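You operate a simulated robot arm through the tools that you are given. There is no shell and no other tool.

Carry out the task below with a simulated robot arm. There is one attempt and no reset: what you move stays moved.

TASK
Change the beader to the smooth teal wheel and bead the short teal duct at depth 2.
Fine: the fluted wheel goes into the CRIMP cup; the other short ducts stay.

The check looks at the end state, three seconds after you hand in, the way a careful person would. Anything else that was tipped, shoved, dropped, spilled or broken makes it a failure.

THE ROBOT
A 7-joint arm with a two-finger parallel gripper, fixed in place. Base frame: the origin is at the foot of the arm, x ahead of it, y to its left, z up. Lengths are in mm, angles in rad, forces in N, time in s.
With the tool pointing down near the work surface it reaches from about 480 to 920 mm from the base axis. Its first joint turns from -2.007 to 2.007 rad. Payload 3.91 kg.
Tool frame: the origin (TCP) lies between the finger pads and is the grasp point; the fingertips stand 30 mm ahead of it; z points along the fingers, y is the line along which they close. The gripper opens to 110 mm. The fingers are 20 mm wide and 10 mm thick; the gripper's body (48 by 112 mm) begins 55 mm behind the TCP.
Orientation is that of the tool frame in the base frame, as a unit quaternion [w, x, y, z]. With the fingers straight down and closing along the base's y, the tool's x points along the base's -x, its y along +y and its z along -z.

THE INTERFACE
- The arm moves only by the tool jog_arm. Its argument "series" is text: rows parted by semicolons, each of 6 numbers parted by spaces: the shift along the tool's x, y, z in units of 150 mm (1.0 is 150 mm), then the turn, a rotation vector about the tool's x, y, z in units of 120 degrees (1.0 is 120 degrees). In form: tx ty tz rx ry rz; .... A call has 1 to 20 rows; each row is the pose to reach, as a shift and turn from the pose commanded when the call began, along the tool's axes at that moment. "claw" is the gripper command, from -1 (fully open) to 1 (shut), values between in proportion, set as the call begins (left out, the last holds). A call with a number of a shift or a turn outside -1 to 1 is refused whole. A row lasts 0.2 s, in which the tool goes at most 50 mm and 0.15 rad; a call with a longer step from one row to the next is refused whole, and so is a gripper value outside its range. Where a pose cannot be reached the arm comes as near as it can. A force on the tool above 40 N (or 10 N above the force at the start of the call, whichever is more), or a blocked arm, ends the call early, and 0.2 s more pass. Each finger travels about 153 mm/s and halts on what it meets, pressing with about 27 N; the grip force reading is that of the motor and also rises with nothing between the fingers. The clock runs only during rows and for 0.2 s after the last one: add rows that repeat a pose to give the fingers time. The reply holds the time, the measured pose of the TCP, the force on the tool along the base axes, the opening and the grip force, in the units named above and with some noise, with the torque about the TCP (base axes, N m) and any sound that the robot's microphone picked up.
- Cameras (640 x 400 px; columns grow to the right, rows downward): "scene" is fixed at [219.7, 499.8, 1653.9]; the picture's right is [-0.68, -0.74, 0.00], its down [-0.44, 0.40, -0.80] and it looks along [0.59, -0.54, -0.60] (base axes); focal length 356 px, centre (320, 200). "wrist" rides on the gripper at [72, 17, -103] in the tool frame; the picture's right is [-0.23, 0.97, 0.00], its down [-0.76, -0.18, -0.62] and it looks along [-0.61, -0.14, 0.78] (tool axes); focal length 222 px, centre (320, 200). There is no depth. A picture from a camera that has moved, and an enlarged one, comes with that camera's place and axes in the base frame and with its lens.
- snapshot(camera): a new picture of that camera. It takes no simulated time.
- slide_trunk(by): slides the trunk up (or, below 0, down) by that many mm; the arm rides with it, the base frame stays. It gives what a move gives, with no picture.
- inspect(camera, box): a new picture of the part [left, top, right, bottom] of that camera's present view, enlarged. It takes no simulated time.
- finish_job(): hands the job in; it is judged then, once.

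Places have to be worked out from the pictures, the camera data and where the tool is seen. Open the gripper and draw the arm clear of the work before you hand the job in, unless the task says otherwise.

The tools are called after "Call:" as a command line: name --argument value ..., lists and objects as JSON in quotes. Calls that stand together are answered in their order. jog_arm: Moves the arm, as the interface text tells. Its arguments: {"type":"object","properties":{"series":{"type":"string"},"claw":{"type":"number"}},"required":["series"]} The other tools are called the same way: slide_trunk (by) slides the trunk up or down; snapshot (camera) takes a picture; inspect (camera, box) takes an enlarged picture of a part of a camera's view; finish_job () hands the job in.

At the start:

```text
time: 0.0
position: [630.1, -216.7, 1351.0]
ee_rot: [0.001, 0.0, 1.0, 0.0]
ft_force: [0.4, 0.6, 0.3]
wrist_torque: [0.03, -0.01, 0.01]
opening: 110.0
grasp_force: 0.1
trunk travel left (down, up): [-800.0, 190.0]
```

scene: 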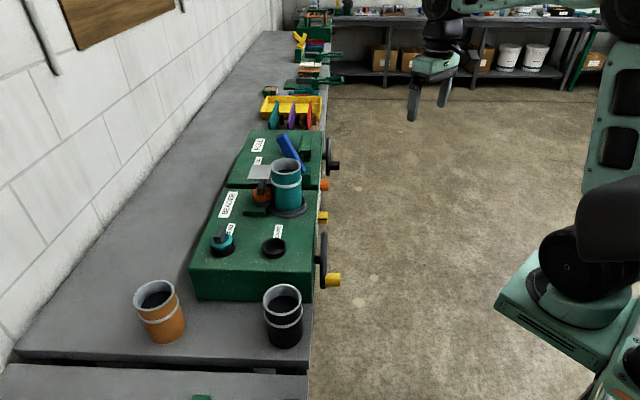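
wrist: 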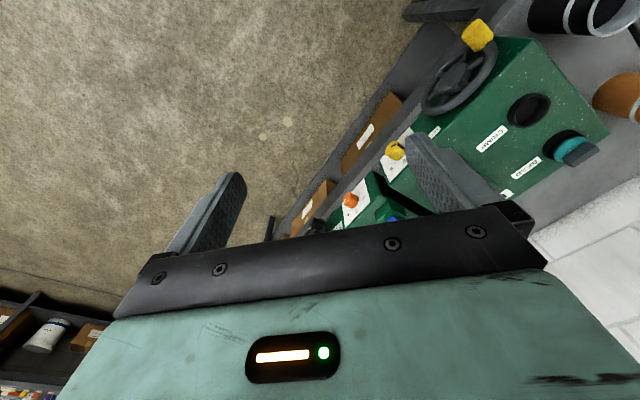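

I'll start by enlarging the workbench area to understand the machine.

Call:
inspect --camera "scene" --box '[180, 120, 360, 232]'

Call:
inspect --camera "scene" --box '[180, 200, 360, 312]'

Call:
inspect --camera "scene" --box '[120, 260, 330, 391]'

Call:
inspect --camera "wrist" --box '[320, 0, 640, 200]'

```text
3.56 times, centred on (270, 176) of scene
camera zoom: at [219.7, 499.8, 1653.9], right [-0.68, -0.74, 0.0], down [-0.44, 0.4, -0.8], along [0.59, -0.54, -0.6], focal length 1265 px, centre (498, 285)
```

zoom: 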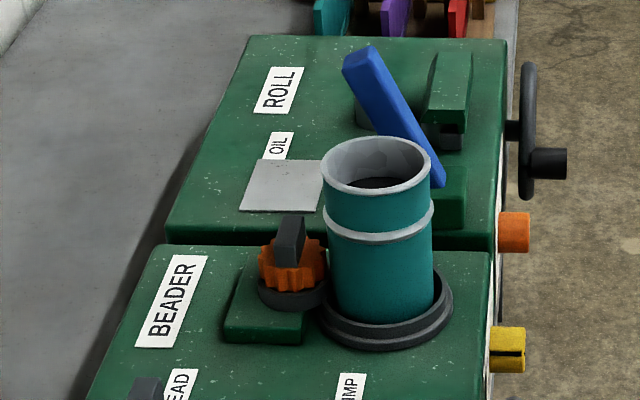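

```text
3.56 times, centred on (270, 256) of scene
camera zoom: at [219.7, 499.8, 1653.9], right [-0.68, -0.74, 0.0], down [-0.44, 0.4, -0.8], along [0.59, -0.54, -0.6], focal length 1265 px, centre (498, 1)
```

zoom: 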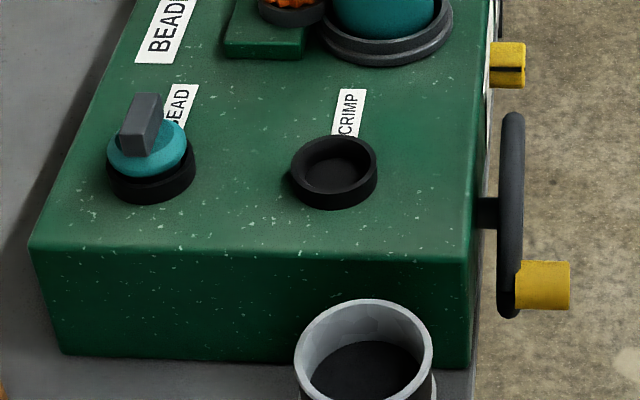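

```text
3.05 times, centred on (225, 326) of scene
camera zoom: at [219.7, 499.8, 1653.9], right [-0.68, -0.74, 0.0], down [-0.44, 0.4, -0.8], along [0.59, -0.54, -0.6], focal length 1084 px, centre (610, -182)
```

zoom: 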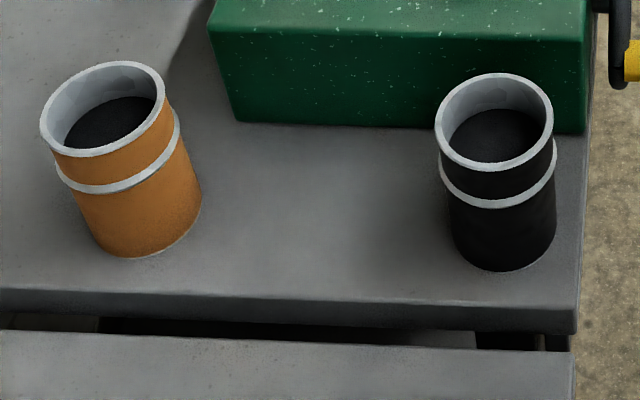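

```text
2.00 times, centred on (480, 100) of wrist
camera zoom: at [557.9, -199.1, 1455.2], right [0.23, 0.97, 0.0], down [0.76, -0.18, 0.62], along [0.61, -0.14, -0.78], focal length 444 px, centre (0, 400)
```

zoom: 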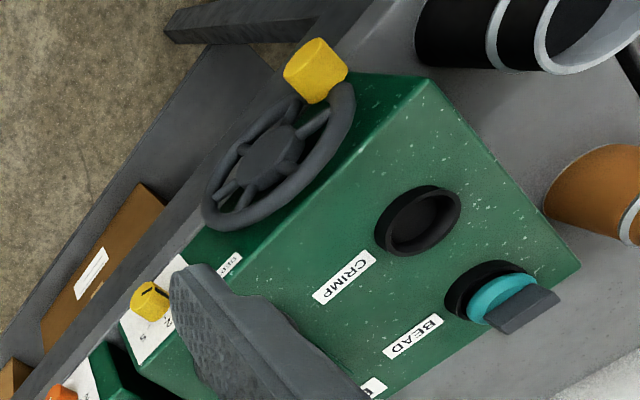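

The picture geometry puts the machine top at about z≈1020 with the bench front running along (0.73,-0.68). I'm turning the gripper camera towards the bench front and lowering it for a better view of the panel.

Call:
jog_arm --series "0.01 0.085 0.143 0 0 -0.056; 0.02 0.17 0.286 0 0 -0.112; 0.03 0.256 0.429 0 0 -0.168; 0.04 0.342 0.571 0 0 -0.224; 0.05 0.427 0.714 0 0 -0.28; 0.06 0.512 0.857 0 0 -0.336; 0.069 0.598 1.0 0 0 -0.3917; 0.069 0.598 1.0 0 0 -0.3917"

Call:
snapshot --camera "wrist"

Call:
snapshot --camera "scene"

```text
time: 1.8
position: [619.6, -127.3, 1200.8]
ee_rot: [0.0, -0.399, 0.917, 0.001]
ft_force: [0.5, -0.9, 0.8]
wrist_torque: [0.02, -0.02, 0.0]
opening: 109.9
grasp_force: 0.1
trunk travel left (down, up): [-800.0, 190.0]
```

```text
taken
camera wrist: at [558.2, -167.9, 1303.8], right [-0.56, 0.83, 0.0], down [0.65, 0.44, 0.62], along [0.52, 0.35, -0.78], focal length 222 px, centre (320, 200)
```

wrist: 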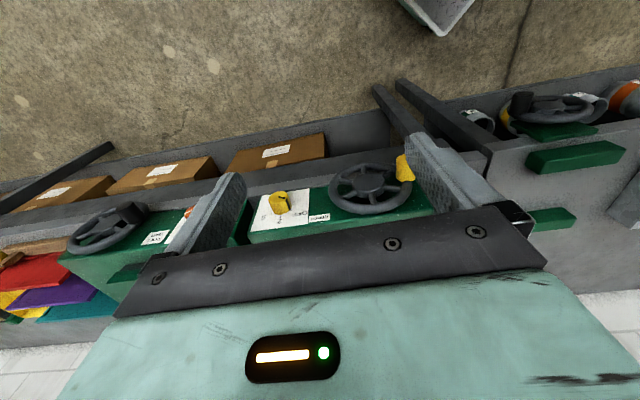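

```text
taken
```

scene: 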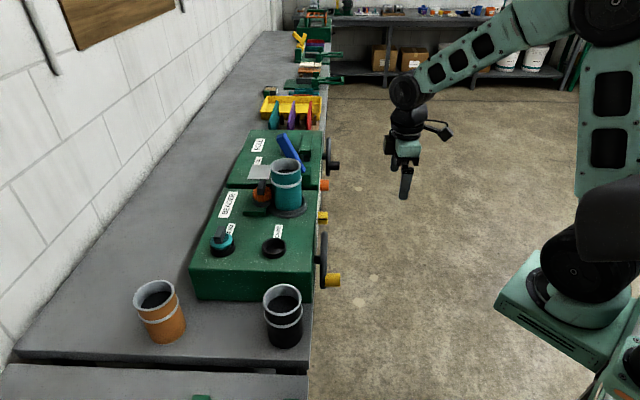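

The picture is upside-down relative to the bench; the front panel is visible between the fingers. I'll enlarge it.

Call:
inspect --camera "wrist" --box '[230, 150, 430, 260]'

Call:
inspect --camera "wrist" --box '[0, 170, 250, 330]'

Call:
inspect --camera "wrist" --box '[440, 60, 640, 240]'

Call:
inspect --camera "scene" --box '[230, 60, 350, 135]'

```text
3.20 times, centred on (330, 205) of wrist
camera zoom: at [558.2, -167.9, 1303.8], right [-0.56, 0.83, 0.0], down [0.65, 0.44, 0.62], along [0.52, 0.35, -0.78], focal length 711 px, centre (288, 184)
```

zoom: 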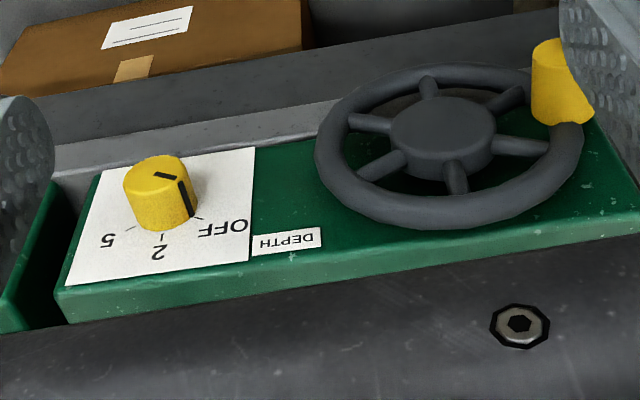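

```text
2.50 times, centred on (125, 250) of wrist
camera zoom: at [558.2, -167.9, 1303.8], right [-0.56, 0.83, 0.0], down [0.65, 0.44, 0.62], along [0.52, 0.35, -0.78], focal length 555 px, centre (808, 75)
```

zoom: 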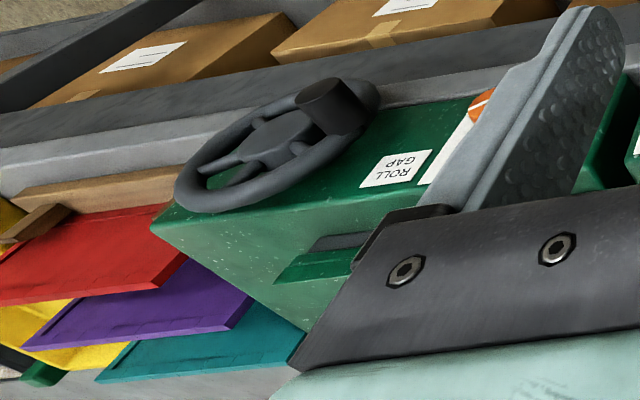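

```text
2.22 times, centred on (540, 150) of wrist
camera zoom: at [558.2, -167.9, 1303.8], right [-0.56, 0.83, 0.0], down [0.65, 0.44, 0.62], along [0.52, 0.35, -0.78], focal length 494 px, centre (-169, 311)
```

zoom: 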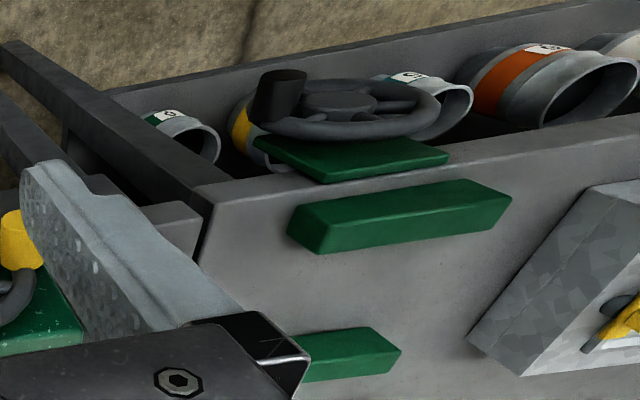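

```text
5.33 times, centred on (290, 98) of scene
camera zoom: at [219.7, 499.8, 1653.9], right [-0.68, -0.74, 0.0], down [-0.44, 0.4, -0.8], along [0.59, -0.54, -0.6], focal length 1897 px, centre (480, 747)
```

zoom: 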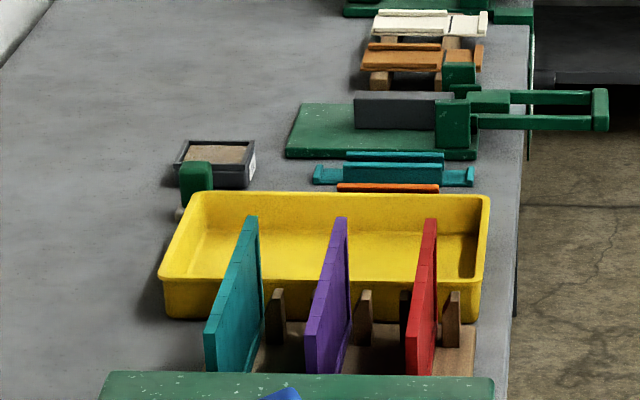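

The depth knob has OFF / 2 / 5, currently at OFF; the handwheel with yellow handle is the crank. Next I move above the machine top to see the wheels from overhead.

Call:
jog_arm --series "-0.187 0.093 -0.107 0 0 0; -0.374 0.186 -0.213 0 0 0; -0.561 0.279 -0.32 0 0 0; -0.748 0.372 -0.427 0 0 0; -0.935 0.465 -0.533 0 0 0; -0.935 0.465 -0.533 0 0 0"

Call:
snapshot --camera "wrist"

Call:
inspect --camera "wrist" --box '[200, 0, 440, 150]'

```text
time: 3.2
position: [664.2, 25.0, 1279.3]
ee_rot: [0.0, -0.399, 0.917, 0.001]
ft_force: [-0.5, 0.1, 0.3]
wrist_torque: [-0.01, 0.03, 0.03]
opening: 110.0
grasp_force: 0.0
trunk travel left (down, up): [-800.0, 190.0]
```

```text
taken
camera wrist: at [601.9, -16.1, 1383.7], right [-0.56, 0.83, 0.0], down [0.65, 0.44, 0.62], along [0.52, 0.35, -0.78], focal length 222 px, centre (320, 200)
```

wrist: 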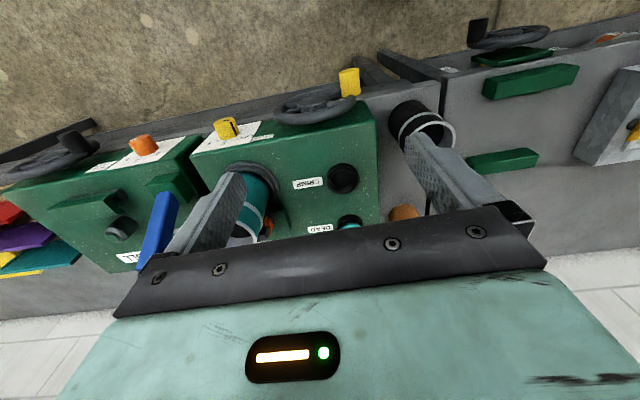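

```text
2.67 times, centred on (320, 75) of wrist
camera zoom: at [601.9, -16.1, 1383.7], right [-0.56, 0.83, 0.0], down [0.65, 0.44, 0.62], along [0.52, 0.35, -0.78], focal length 592 px, centre (320, 533)
```

zoom: 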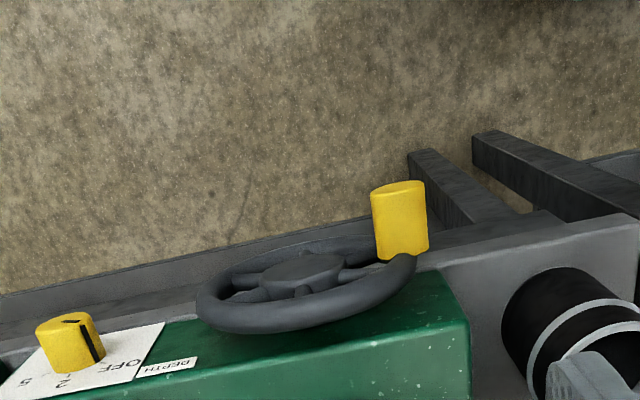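

The wheels are still low in the frame behind the fingers; I move another 150 mm further over the bench.

Call:
jog_arm --series "-0.25 0 0 0 0 0; -0.5 0 0 0 0 0; -0.75 0 0 0 0 0; -1.0 0 0 0 0 0; -1.0 0 0 0 0 0"

Call:
snapshot --camera "wrist"

Call:
inspect --camera "wrist" --box '[160, 60, 440, 240]'

```text
time: 4.4
position: [765.0, 132.3, 1281.5]
ee_rot: [0.0, -0.398, 0.917, 0.001]
ft_force: [0.1, 0.0, -0.2]
wrist_torque: [0.01, 0.01, 0.03]
opening: 110.2
grasp_force: 0.1
trunk travel left (down, up): [-800.0, 190.0]
```

```text
taken
camera wrist: at [704.1, 91.1, 1385.3], right [-0.56, 0.83, 0.0], down [0.65, 0.44, 0.62], along [0.52, 0.35, -0.78], focal length 222 px, centre (320, 200)
```

wrist: 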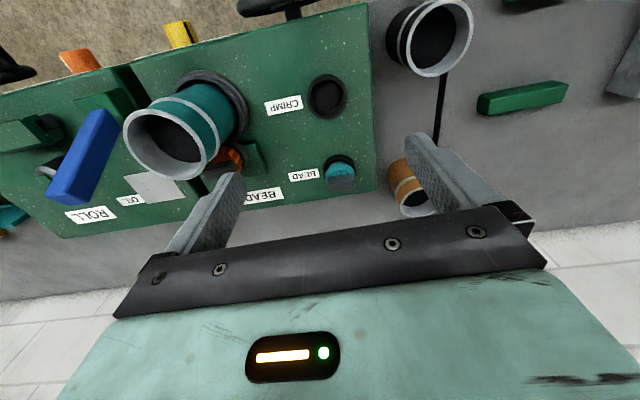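

```text
2.22 times, centred on (300, 150) of wrist
camera zoom: at [704.1, 91.1, 1385.3], right [-0.56, 0.83, 0.0], down [0.65, 0.44, 0.62], along [0.52, 0.35, -0.78], focal length 494 px, centre (364, 311)
```

zoom: 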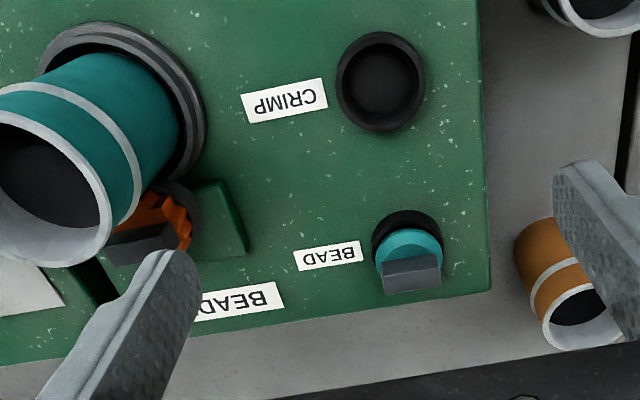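

Both wheels with grip tabs, cups, and labels are visible now. I'll zoom closely on the wheels from both cameras for tab orientation.

Call:
inspect --camera "wrist" --box '[300, 140, 380, 190]'

Call:
inspect --camera "wrist" --box '[190, 130, 286, 190]'

Call:
inspect --camera "scene" --box '[200, 220, 264, 260]'

Call:
inspect --camera "scene" --box '[236, 170, 316, 220]'

```text
8.00 times, centred on (340, 165) of wrist
camera zoom: at [704.1, 91.1, 1385.3], right [-0.56, 0.83, 0.0], down [0.65, 0.44, 0.62], along [0.52, 0.35, -0.78], focal length 1777 px, centre (160, 480)
```

zoom: 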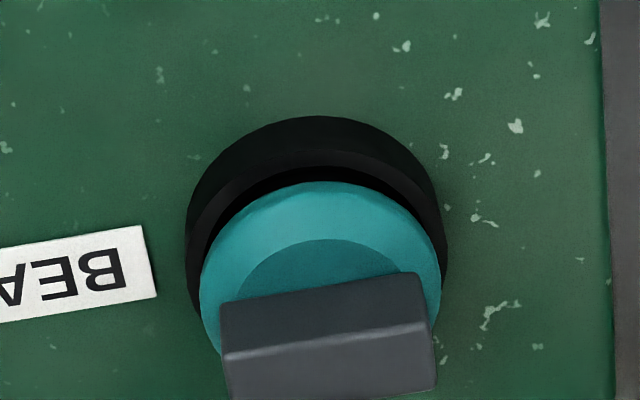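

```text
6.67 times, centred on (238, 160) of wrist
camera zoom: at [704.1, 91.1, 1385.3], right [-0.56, 0.83, 0.0], down [0.65, 0.44, 0.62], along [0.52, 0.35, -0.78], focal length 1481 px, centre (867, 467)
```

zoom: 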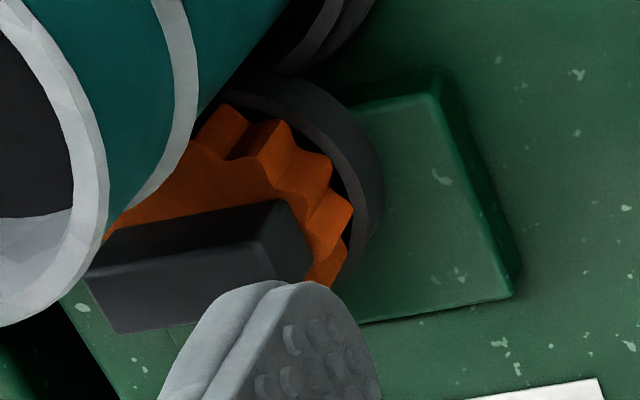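

```text
10.00 times, centred on (232, 240) of scene
camera zoom: at [219.7, 499.8, 1653.9], right [-0.68, -0.74, 0.0], down [-0.44, 0.4, -0.8], along [0.59, -0.54, -0.6], focal length 3558 px, centre (1200, -200)
```

zoom: 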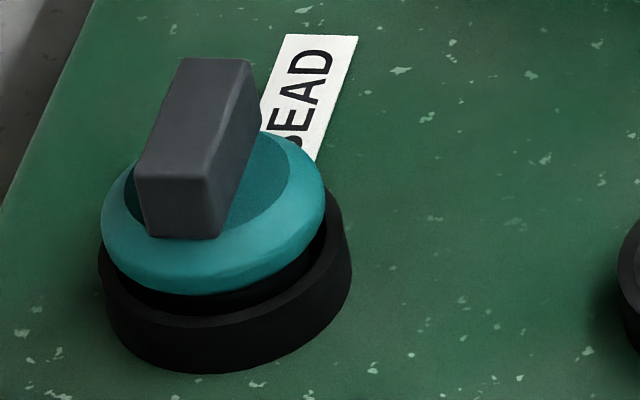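

```text
8.00 times, centred on (276, 195) of scene
camera zoom: at [219.7, 499.8, 1653.9], right [-0.68, -0.74, 0.0], down [-0.44, 0.4, -0.8], along [0.59, -0.54, -0.6], focal length 2846 px, centre (672, 240)
```

zoom: 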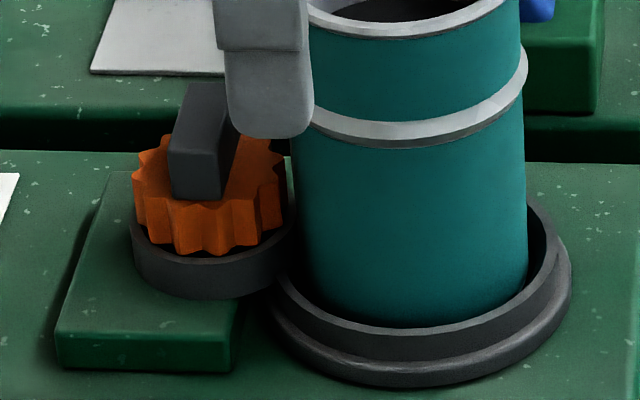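

From triangulating both views (n = bench depth axis ≈(0.683,0.730), u = along bench ≈(0.730,-0.682)): CRIMP cup rim ≈(n636,u456,z1030), teal tab top ≈(n767,u462,z1072), orange tab top ≈(n689,u644,z1089), duct centre ≈(n621,u673), top z≈1125. The tabs are ~44 mm long along u; closing along u keeps clear of the duct, so I move over the fluted wheel in that orientation.

Call:
jog_arm --series "-0.116 -0.167 0.03 0 0 0.002; -0.233 -0.333 0.06 0 0 0.004; -0.35 -0.5 0.09 0 0 0.006; -0.466 -0.667 0.12 0 0 0.0083; -0.466 -0.8 0.12 0 0 0.0083; -0.466 -0.98 0.12 0 0 0.0083; -0.466 -0.98 0.12 0 0 0.0083"

Call:
snapshot --camera "wrist"

Call:
snapshot --camera "scene"

```text
time: 6.0
position: [880.0, 63.1, 1251.5]
ee_rot: [0.0, -0.392, 0.92, 0.0]
ft_force: [0.3, 0.3, -0.4]
wrist_torque: [0.02, -0.01, -0.03]
opening: 109.9
grasp_force: 0.0
out of reach, approached as far as the arm can: row 4, 5, 6, 7
trunk travel left (down, up): [-800.0, 190.0]
```

```text
taken
camera wrist: at [817.8, 23.5, 1357.1], right [-0.54, 0.84, 0.0], down [0.66, 0.42, 0.62], along [0.52, 0.34, -0.78], focal length 222 px, centre (320, 200)
```

wrist: 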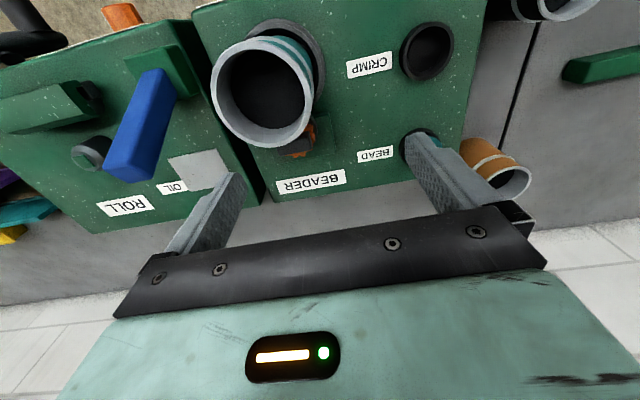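

```text
taken
```

scene: 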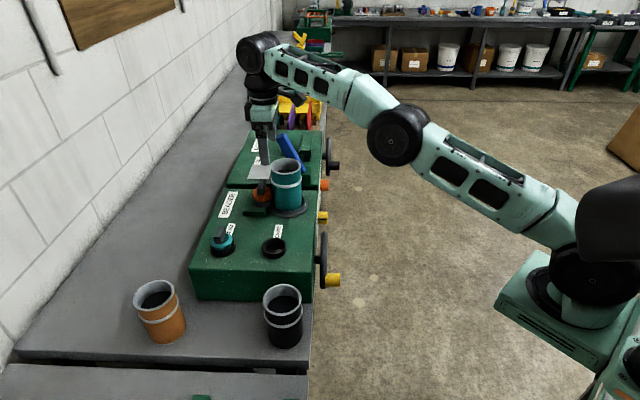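

The arm can't reach that radius at this height; raising the trunk (so the shoulder is higher relative to the tool) should extend the reach. First I'll look closely at the fluted wheel from here to refine its location.

Call:
inspect --camera "wrist" --box '[200, 80, 360, 180]'

Call:
inspect --camera "scene" --box '[220, 120, 340, 220]'

```text
4.00 times, centred on (280, 130) of wrist
camera zoom: at [817.8, 23.5, 1357.1], right [-0.54, 0.84, 0.0], down [0.66, 0.42, 0.62], along [0.52, 0.34, -0.78], focal length 888 px, centre (480, 480)
```

zoom: 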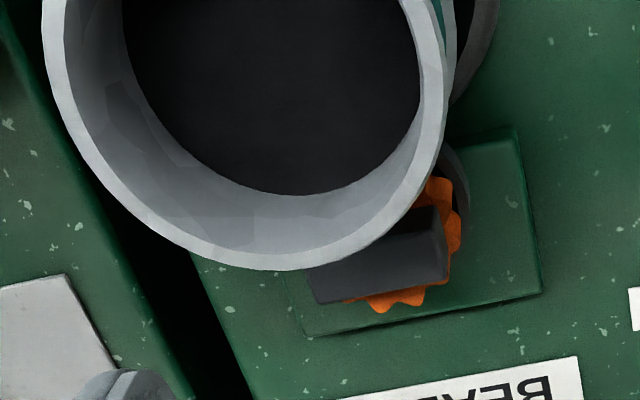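

```text
4.00 times, centred on (280, 170) of scene
camera zoom: at [219.7, 499.8, 1653.9], right [-0.68, -0.74, 0.0], down [-0.44, 0.4, -0.8], along [0.59, -0.54, -0.6], focal length 1423 px, centre (480, 320)
```

zoom: 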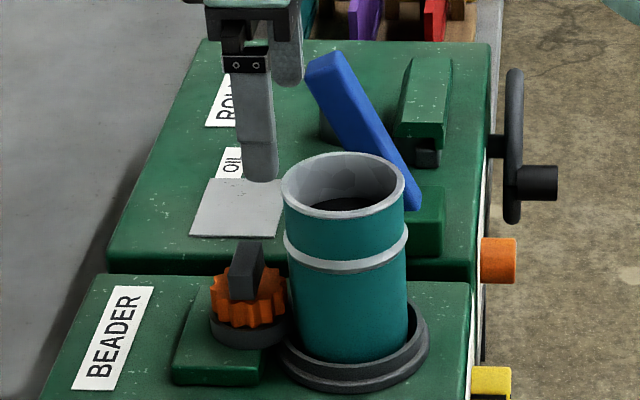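

The fluted wheel's tab is confirmed around (941, 65, 1090). I raise the trunk 190 mm then try reaching over it at a safe height.

Call:
slide_trunk --by 190

```text
time: 8.1
position: [880.8, 64.6, 1443.0]
ee_rot: [0.0, -0.391, 0.92, 0.0]
ft_force: [-0.7, 0.2, 0.2]
wrist_torque: [0.0, 0.0, -0.01]
opening: 109.8
grasp_force: 0.0
trunk travel left (down, up): [-990.0, 0.0]
```

Now I descend 150 mm straight to test how the commanded pose is referenced.

Call:
jog_arm --series "0 0 0.25 0 0 0; 0 0 0.5 0 0 0; 0 0 0.75 0 0 0; 0 0 1.0 0 0 0; 0 0 1.0 0 0 0"

```text
time: 9.3
position: [880.9, 65.0, 1294.4]
ee_rot: [0.0, -0.391, 0.92, -0.001]
ft_force: [0.6, 0.3, 0.1]
wrist_torque: [-0.05, 0.01, 0.01]
opening: 109.9
grasp_force: 0.1
trunk travel left (down, up): [-990.0, 0.0]
```

The command is referenced to the actual pose. Now I move +60 mm in x to hover over the tab at z≈1230.

Call:
jog_arm --series "0 0 0.2 0 0 0; 0 0 0.43 0 0 0; -0.139 -0.144 0.43 0 0 0; -0.278 -0.288 0.43 0 0 0; -0.278 -0.288 0.43 0 0 0"

Call:
snapshot --camera "wrist"

Call:
snapshot --camera "scene"

```text
time: 10.5
position: [920.7, 60.7, 1228.4]
ee_rot: [0.0, -0.39, 0.921, 0.0]
ft_force: [-0.2, -0.2, 0.9]
wrist_torque: [-0.01, -0.03, -0.01]
opening: 109.9
grasp_force: 0.1
out of reach, approached as far as the arm can: row 4, 5
trunk travel left (down, up): [-990.0, 0.0]
```

```text
taken
camera wrist: at [857.9, 21.2, 1332.8], right [-0.54, 0.84, 0.0], down [0.66, 0.42, 0.62], along [0.52, 0.34, -0.78], focal length 222 px, centre (320, 200)
```

wrist: 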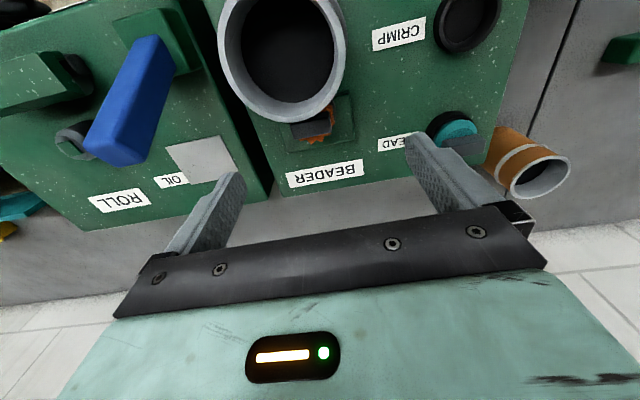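

```text
taken
```

scene: 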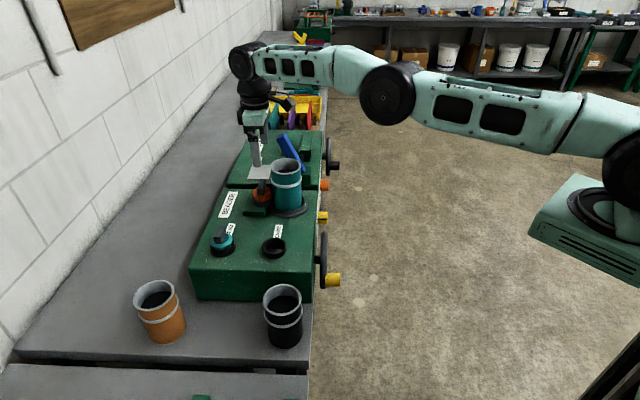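

Straight-down reach tops out ≈925 mm, while the fluted tab is at r≈943. A ~10° tilt about the finger closing axis (keeping pads parallel to the tab's ends) gains the missing reach, and I can use the same tilt for placing. I tilt first, then move over the tab at z≈1180.

Call:
jog_arm --series "0 0 0 0 -0.0417 0; 0 0 0 0 -0.0833 0; -0.087 -0.077 0 0 -0.0833 0; -0.087 -0.077 0.16 0 -0.0833 0; -0.087 -0.077 0.32 0 -0.0833 0; -0.087 -0.077 0.32 0 -0.0833 0"

Call:
snapshot --camera "wrist"

Call:
inspect --camera "scene" --box '[220, 120, 340, 220]'

```text
time: 11.9
position: [936.4, 64.9, 1180.3]
ee_rot: [0.08, -0.389, 0.917, 0.034]
ft_force: [-0.3, -0.1, -0.4]
wrist_torque: [-0.02, 0.02, -0.02]
opening: 110.2
grasp_force: 0.1
trunk travel left (down, up): [-990.0, 0.0]
```

```text
taken
camera wrist: at [862.9, 12.3, 1270.5], right [-0.54, 0.84, 0.04], down [0.57, 0.34, 0.75], along [0.61, 0.43, -0.66], focal length 222 px, centre (320, 200)
```

wrist: 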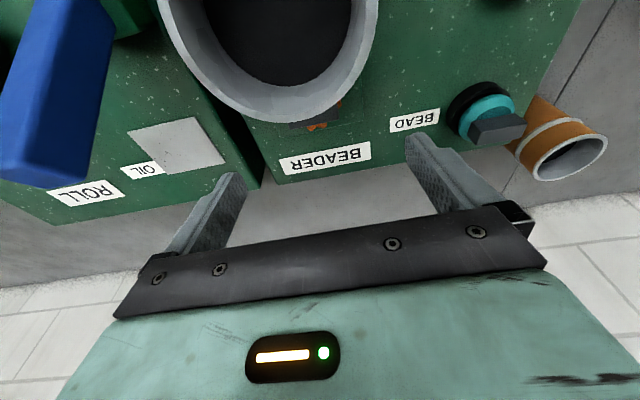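

```text
4.00 times, centred on (280, 170) of scene
camera zoom: at [219.7, 499.8, 1653.9], right [-0.68, -0.74, 0.0], down [-0.44, 0.4, -0.8], along [0.59, -0.54, -0.6], focal length 1423 px, centre (480, 320)
```

zoom: 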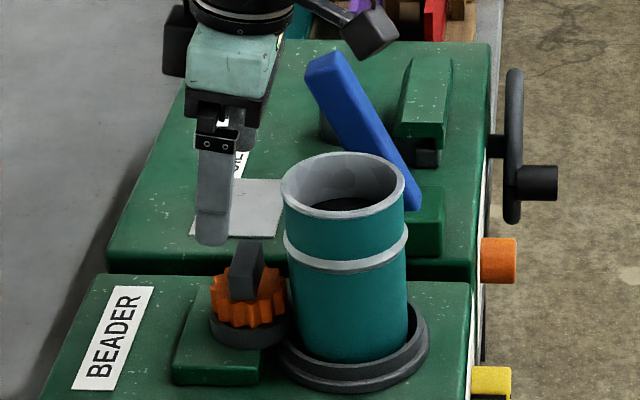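

Pose is reachable, and the kinematic projection of the near fingertip matches the scene picture. I now narrow the opening to 70 mm and descend straight to z≈1110.

Call:
jog_arm --claw -0.27 --series "0 -0.022 0 0 0 0; 0.02 -0.022 0.115 0 0 0; 0.041 -0.022 0.23 0 0 0; 0.061 -0.022 0.345 0 0 0; 0.081 -0.022 0.46 0 0 0; 0.081 -0.022 0.46 0 0 0"

Call:
snapshot --camera "wrist"

Call:
inspect --camera "scene" --box '[216, 145, 312, 205]'

```text
time: 13.3
position: [940.6, 62.2, 1109.8]
ee_rot: [0.08, -0.389, 0.917, 0.034]
ft_force: [0.4, 0.4, 2.5]
wrist_torque: [-0.04, 0.08, -0.01]
opening: 69.7
grasp_force: 0.1
trunk travel left (down, up): [-990.0, 0.0]
```

```text
taken
camera wrist: at [865.8, 9.3, 1200.0], right [-0.54, 0.84, 0.04], down [0.57, 0.34, 0.75], along [0.61, 0.43, -0.66], focal length 222 px, centre (320, 200)
```

wrist: 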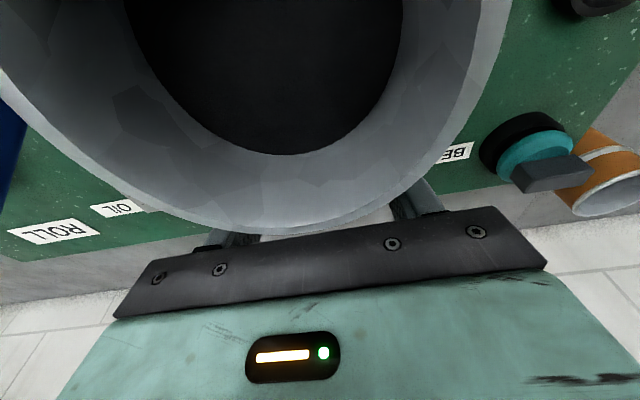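

```text
6.67 times, centred on (264, 175) of scene
camera zoom: at [219.7, 499.8, 1653.9], right [-0.68, -0.74, 0.0], down [-0.44, 0.4, -0.8], along [0.59, -0.54, -0.6], focal length 2372 px, centre (693, 367)
```

zoom: 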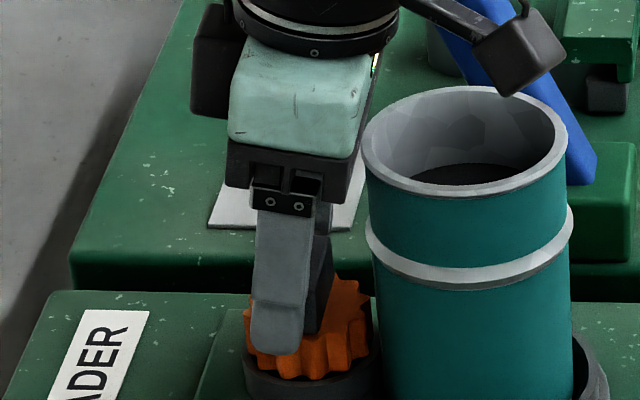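

The near finger is lined up with the tab, with maybe 3 mm too much n. I make a 2 mm correction and re-read the force before closing.

Call:
jog_arm --series "0.013 0 0 0 0 0; 0.013 0 0 0 0 0"

Call:
inspect --camera "scene" --box '[232, 165, 296, 205]'

```text
time: 13.9
position: [938.6, 60.0, 1109.9]
ee_rot: [0.081, -0.389, 0.917, 0.034]
ft_force: [0.3, 1.5, 2.7]
wrist_torque: [-0.13, 0.11, -0.04]
opening: 69.9
grasp_force: 0.1
trunk travel left (down, up): [-990.0, 0.0]
```

```text
10.00 times, centred on (264, 185) of scene
camera zoom: at [219.7, 499.8, 1653.9], right [-0.68, -0.74, 0.0], down [-0.44, 0.4, -0.8], along [0.59, -0.54, -0.6], focal length 3558 px, centre (880, 350)
```

zoom: 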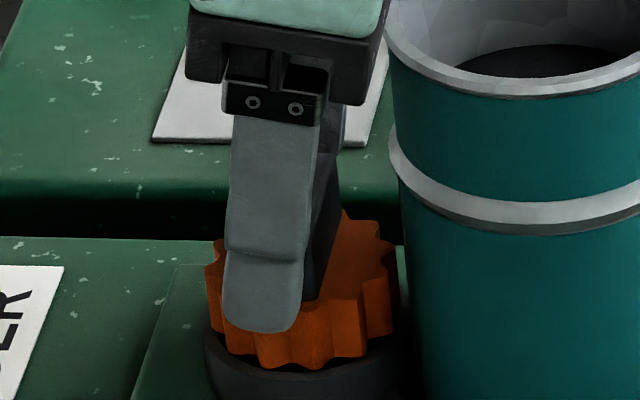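

Force of ~3 N with a torque pointing about 45 mm toward the robot suggests the gripper body is just grazing the duct rim (whose top I now put near z≈1157). I back off +5 mm in n and 3 mm up and reread.

Call:
jog_arm --series "-0.03 0 -0.025 0 0 0; -0.03 0 -0.025 0 0 0"

Call:
inspect --camera "scene" --box '[232, 145, 312, 195]'

```text
time: 14.5
position: [941.5, 60.9, 1113.5]
ee_rot: [0.08, -0.39, 0.917, 0.034]
ft_force: [0.3, 0.2, 0.3]
wrist_torque: [-0.01, 0.02, -0.06]
opening: 69.9
grasp_force: 0.0
trunk travel left (down, up): [-990.0, 0.0]
```

```text
8.00 times, centred on (272, 170) of scene
camera zoom: at [219.7, 499.8, 1653.9], right [-0.68, -0.74, 0.0], down [-0.44, 0.4, -0.8], along [0.59, -0.54, -0.6], focal length 2846 px, centre (704, 440)
```

zoom: 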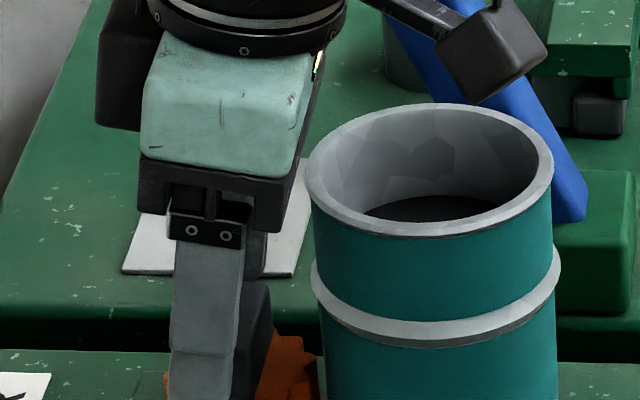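

Contact cleared and the duct looks undisturbed. I reduce the tilt to ~6° for more body clearance and settle to z≈1109.

Call:
jog_arm --series "-0.012 0.02 0 0 0.0333 0; -0.012 0.02 0 0 0.0333 0; -0.008 0.02 0.032 0 0.0333 0; -0.008 0.02 0.032 0 0.0333 0"

Call:
inspect --camera "scene" --box '[232, 155, 296, 195]'

```text
time: 15.5
position: [932.8, 63.8, 1116.9]
ee_rot: [0.048, -0.39, 0.919, 0.02]
ft_force: [0.6, 0.2, 0.0]
wrist_torque: [0.0, -0.03, -0.02]
opening: 69.9
grasp_force: 0.1
out of reach, approached as far as the arm can: row 1, 2, 3, 4
trunk travel left (down, up): [-990.0, 0.0]
```

```text
10.00 times, centred on (264, 175) of scene
camera zoom: at [219.7, 499.8, 1653.9], right [-0.68, -0.74, 0.0], down [-0.44, 0.4, -0.8], along [0.59, -0.54, -0.6], focal length 3558 px, centre (880, 450)
```

zoom: 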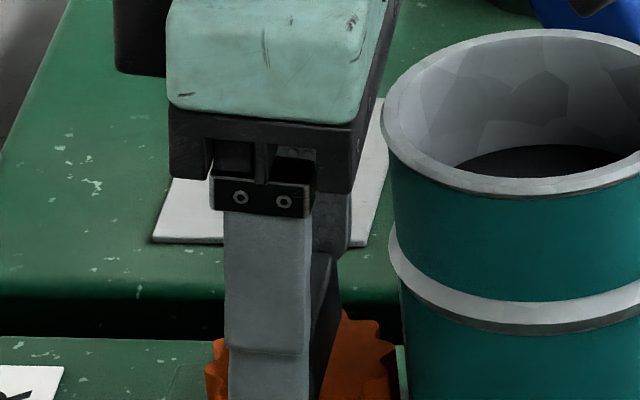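

6° is not enough reach (max r≈935). I go to ~11° tilt with a slightly larger n offset and stay at z≈1112, so the gripper body stays above and behind the duct rim.

Call:
jog_arm --series "0 0 0 0 -0.0417 0; -0.04 -0.035 0.005 0 -0.0417 0; -0.04 -0.035 0.005 0 -0.0417 0; -0.04 -0.035 0.038 0 -0.0417 0; -0.04 -0.035 0.038 0 -0.0417 0"

Call:
inspect --camera "scene" --box '[232, 160, 296, 200]'

```text
time: 16.7
position: [939.5, 63.4, 1110.8]
ee_rot: [0.088, -0.39, 0.916, 0.037]
ft_force: [0.7, 0.3, 0.8]
wrist_torque: [0.01, 0.0, 0.02]
opening: 69.9
grasp_force: 0.1
trunk travel left (down, up): [-990.0, 0.0]
```

```text
10.00 times, centred on (264, 180) of scene
camera zoom: at [219.7, 499.8, 1653.9], right [-0.68, -0.74, 0.0], down [-0.44, 0.4, -0.8], along [0.59, -0.54, -0.6], focal length 3558 px, centre (880, 400)
```

zoom: 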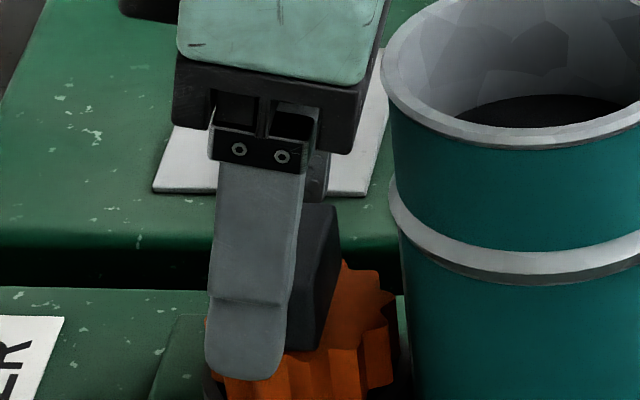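

Forces are near zero and the finger lines up with the tab end. Closing the gripper.

Call:
jog_arm --claw 1 --series "0 0 0 0 0 0; 0 0 0 0 0 0; 0 0 0 0 0 0"

Call:
inspect --camera "scene" --box '[232, 160, 296, 200]'

```text
time: 17.5
position: [939.5, 63.8, 1111.5]
ee_rot: [0.088, -0.389, 0.916, 0.037]
ft_force: [1.4, -0.5, 1.6]
wrist_torque: [0.0, -0.05, -0.02]
opening: 43.4
grasp_force: 26.9
trunk travel left (down, up): [-990.0, 0.0]
```

```text
10.00 times, centred on (264, 180) of scene
camera zoom: at [219.7, 499.8, 1653.9], right [-0.68, -0.74, 0.0], down [-0.44, 0.4, -0.8], along [0.59, -0.54, -0.6], focal length 3558 px, centre (880, 400)
```

zoom: 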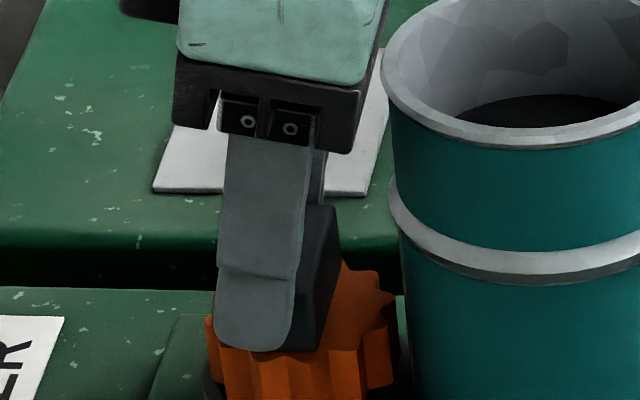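

Gripped at 43.4 mm, matching the tab length. I lift straight up 90 mm in base z.

Call:
jog_arm --series "-0.0064 0 -0.033 0 0 0; -0.0127 0 -0.065 0 0 0; -0.025 0 -0.131 0 0 0; -0.051 0 -0.262 0 0 0; -0.076 0 -0.393 0 0 0; -0.102 0 -0.524 0 0 0; -0.114 0 -0.59 0 0 0; -0.114 0 -0.59 0 0 0"

Call:
inspect --camera "scene" --box '[216, 120, 312, 220]'

Call:
snapshot --camera "wrist"

```text
time: 19.3
position: [941.7, 64.2, 1202.0]
ee_rot: [0.088, -0.39, 0.916, 0.038]
ft_force: [-0.3, 0.0, -0.8]
wrist_torque: [0.01, -0.02, 0.02]
opening: 43.4
grasp_force: 27.5
trunk travel left (down, up): [-990.0, 0.0]
```

```text
4.00 times, centred on (264, 170) of scene
camera zoom: at [219.7, 499.8, 1653.9], right [-0.68, -0.74, 0.0], down [-0.44, 0.4, -0.8], along [0.59, -0.54, -0.6], focal length 1423 px, centre (544, 320)
```

zoom: 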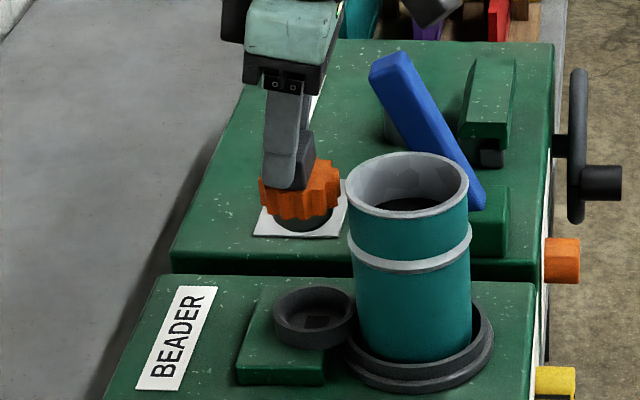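

```text
taken
camera wrist: at [865.8, 10.7, 1290.1], right [-0.55, 0.84, 0.04], down [0.57, 0.33, 0.76], along [0.62, 0.44, -0.65], focal length 222 px, centre (320, 200)
```

wrist: 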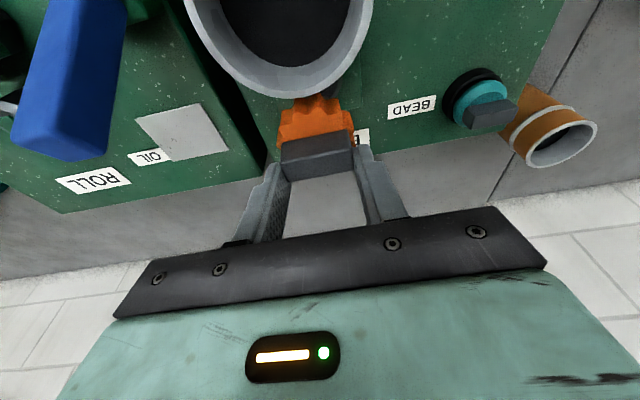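

The wheel lifted cleanly with a stub underneath. I'll inspect the empty spindle seat and the stub for keying.

Call:
inspect --camera "scene" --box '[238, 180, 286, 210]'

Call:
inspect --camera "scene" --box '[234, 150, 282, 180]'

Call:
inspect --camera "scene" --box '[250, 232, 298, 262]'

Call:
inspect --camera "wrist" --box '[260, 80, 380, 180]'

```text
13.33 times, centred on (262, 195) of scene
camera zoom: at [219.7, 499.8, 1653.9], right [-0.68, -0.74, 0.0], down [-0.44, 0.4, -0.8], along [0.59, -0.54, -0.6], focal length 4743 px, centre (1093, 267)
```

zoom: 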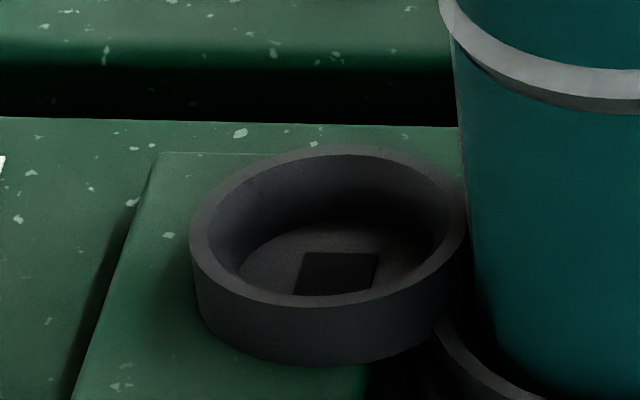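

```text
13.33 times, centred on (258, 165) of scene
camera zoom: at [219.7, 499.8, 1653.9], right [-0.68, -0.74, 0.0], down [-0.44, 0.4, -0.8], along [0.59, -0.54, -0.6], focal length 4743 px, centre (1147, 667)
```

zoom: 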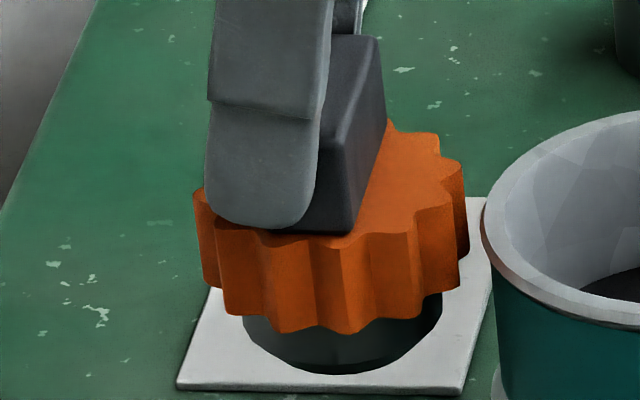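

```text
13.33 times, centred on (274, 247) of scene
camera zoom: at [219.7, 499.8, 1653.9], right [-0.68, -0.74, 0.0], down [-0.44, 0.4, -0.8], along [0.59, -0.54, -0.6], focal length 4743 px, centre (933, -427)
```

zoom: 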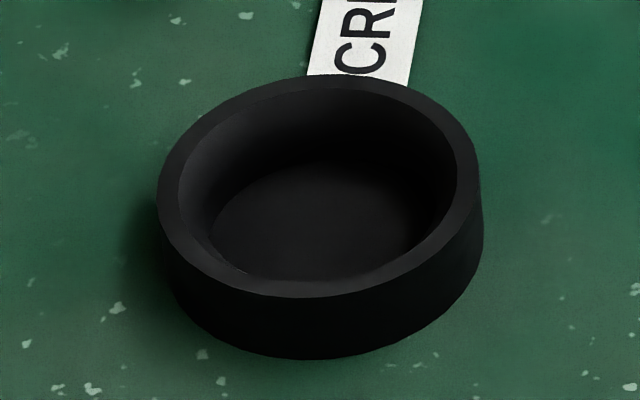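

```text
4.00 times, centred on (320, 130) of wrist
camera zoom: at [865.8, 10.7, 1290.1], right [-0.55, 0.84, 0.04], down [0.57, 0.33, 0.76], along [0.62, 0.44, -0.65], focal length 888 px, centre (320, 480)
```

zoom: 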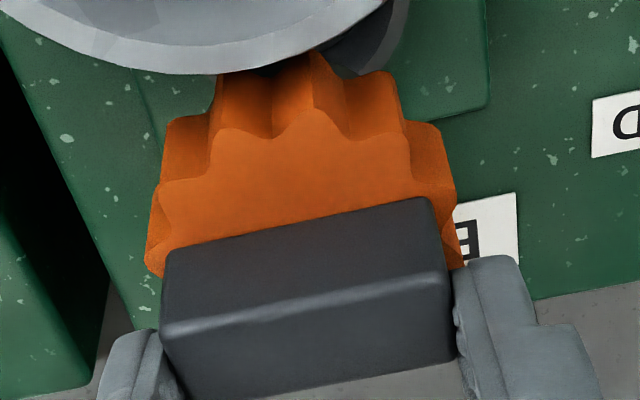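

The hub under the wheel is round (r≈20) and the CRIMP cup's inside radius is ≈25. I carry the fluted wheel along -u away from the duct first, then in toward the CRIMP cup, keeping height.

Call:
jog_arm --series "0 0.15 0 0 0 0; 0 0.4 0 0 0 0; 0 0.65 0 0 0 0; 0.1 0.9 -0.019 0 0 0; 0.24 1.0 -0.046 0 0 0; 0.378 1.0 -0.073 0 0 0; 0.378 1.0 -0.073 0 0 0"

```text
time: 20.9
position: [794.3, 125.9, 1200.5]
ee_rot: [0.089, -0.388, 0.916, 0.038]
ft_force: [0.5, -0.5, -1.6]
wrist_torque: [-0.02, 0.02, -0.01]
opening: 43.2
grasp_force: 26.4
trunk travel left (down, up): [-990.0, 0.0]
```

Now over near the cup; I shift the last 33 mm along the bench and lower to just above the rim.

Call:
jog_arm --series "-0.003 0.22 0 0 0 0; 0.03 0.22 0.164 0 0 0; 0.062 0.22 0.328 0 0 0; 0.092 0.22 0.491 0 0 0; 0.092 0.22 0.491 0 0 0"

Call:
inspect --camera "scene" --box '[234, 212, 314, 262]'

Call:
snapshot --camera "wrist"

```text
time: 22.1
position: [770.5, 149.0, 1126.8]
ee_rot: [0.088, -0.389, 0.916, 0.037]
ft_force: [0.6, -0.6, -1.7]
wrist_torque: [0.02, 0.01, 0.02]
opening: 43.3
grasp_force: 26.3
trunk travel left (down, up): [-990.0, 0.0]
```

```text
8.00 times, centred on (274, 237) of scene
camera zoom: at [219.7, 499.8, 1653.9], right [-0.68, -0.74, 0.0], down [-0.44, 0.4, -0.8], along [0.59, -0.54, -0.6], focal length 2846 px, centre (688, -96)
```

zoom: 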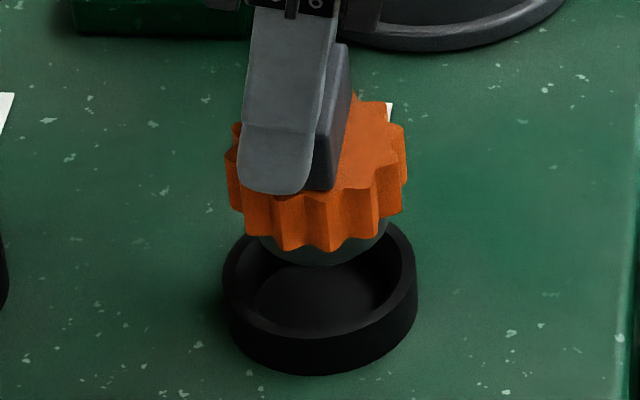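

```text
taken
camera wrist: at [695.2, 95.6, 1214.7], right [-0.55, 0.84, 0.04], down [0.56, 0.33, 0.76], along [0.62, 0.44, -0.65], focal length 222 px, centre (320, 200)
```

wrist: 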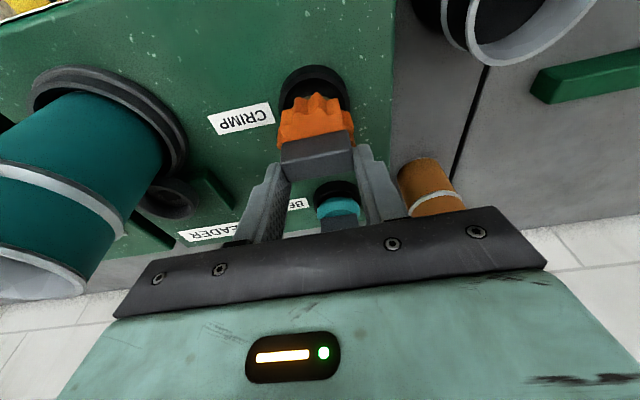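

Well aligned in u, about 1.5 mm short in n. I correct that and lower to about z 1099, then check force.

Call:
jog_arm --series "-0.0098 0 0.002 0 0 0; 0.01 0 0.1 0 0 0; 0.0257 0 0.185 0 0 0; 0.0257 0 0.185 0 0 0"

Call:
inspect --camera "scene" --box '[234, 212, 314, 262]'

```text
time: 23.1
position: [769.9, 149.7, 1097.9]
ee_rot: [0.089, -0.389, 0.916, 0.037]
ft_force: [0.9, 0.5, -0.5]
wrist_torque: [0.02, -0.01, 0.0]
opening: 43.4
grasp_force: 26.7
trunk travel left (down, up): [-990.0, 0.0]
```

```text
8.00 times, centred on (274, 237) of scene
camera zoom: at [219.7, 499.8, 1653.9], right [-0.68, -0.74, 0.0], down [-0.44, 0.4, -0.8], along [0.59, -0.54, -0.6], focal length 2846 px, centre (688, -96)
```

zoom: 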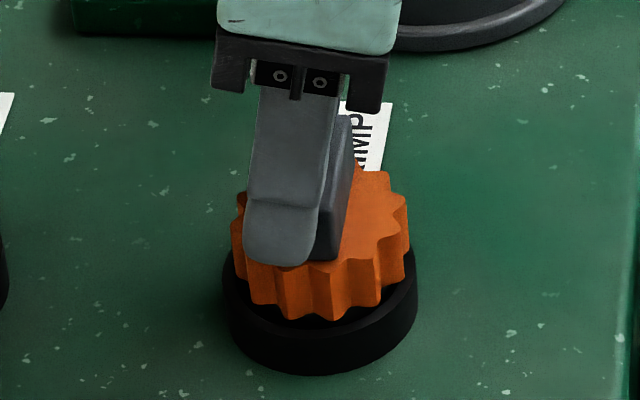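

The hub is inside the cup. I lower in small steps until light contact.

Call:
jog_arm --series "0.0025 0 0.013 0 0 0; 0.005 0 0.026 0 0 0; 0.005 0 0.026 0 0 0"

Call:
inspect --camera "scene" --box '[234, 212, 314, 262]'

```text
time: 23.9
position: [770.9, 148.7, 1094.7]
ee_rot: [0.088, -0.388, 0.917, 0.037]
ft_force: [0.5, -0.9, -0.5]
wrist_torque: [0.05, 0.01, -0.03]
opening: 43.7
grasp_force: 27.1
trunk travel left (down, up): [-990.0, 0.0]
```

```text
8.00 times, centred on (274, 237) of scene
camera zoom: at [219.7, 499.8, 1653.9], right [-0.68, -0.74, 0.0], down [-0.44, 0.4, -0.8], along [0.59, -0.54, -0.6], focal length 2846 px, centre (688, -96)
```

zoom: 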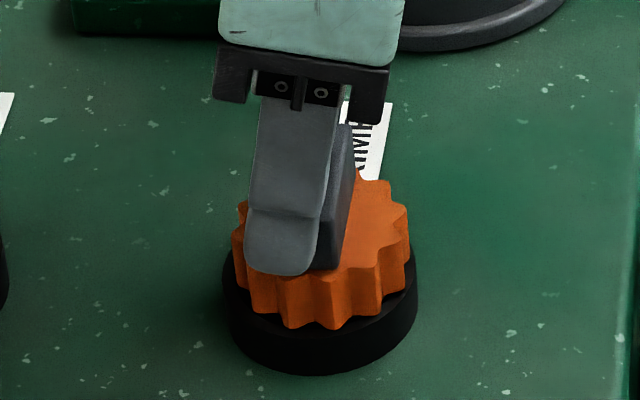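

No clear contact yet; lower another 4 mm in fine steps.

Call:
jog_arm --series "0.0013 0 0.0065 0 0 0; 0.0025 0 0.013 0 0 0; 0.0038 0 0.0195 0 0 0; 0.005 0 0.026 0 0 0; 0.005 0 0.026 0 0 0"

```text
time: 25.1
position: [770.6, 150.6, 1092.7]
ee_rot: [0.09, -0.389, 0.916, 0.038]
ft_force: [-2.9, -3.5, 22.9]
wrist_torque: [-0.17, 0.12, 0.01]
opening: 43.5
grasp_force: 26.4
trunk travel left (down, up): [-990.0, 0.0]
```

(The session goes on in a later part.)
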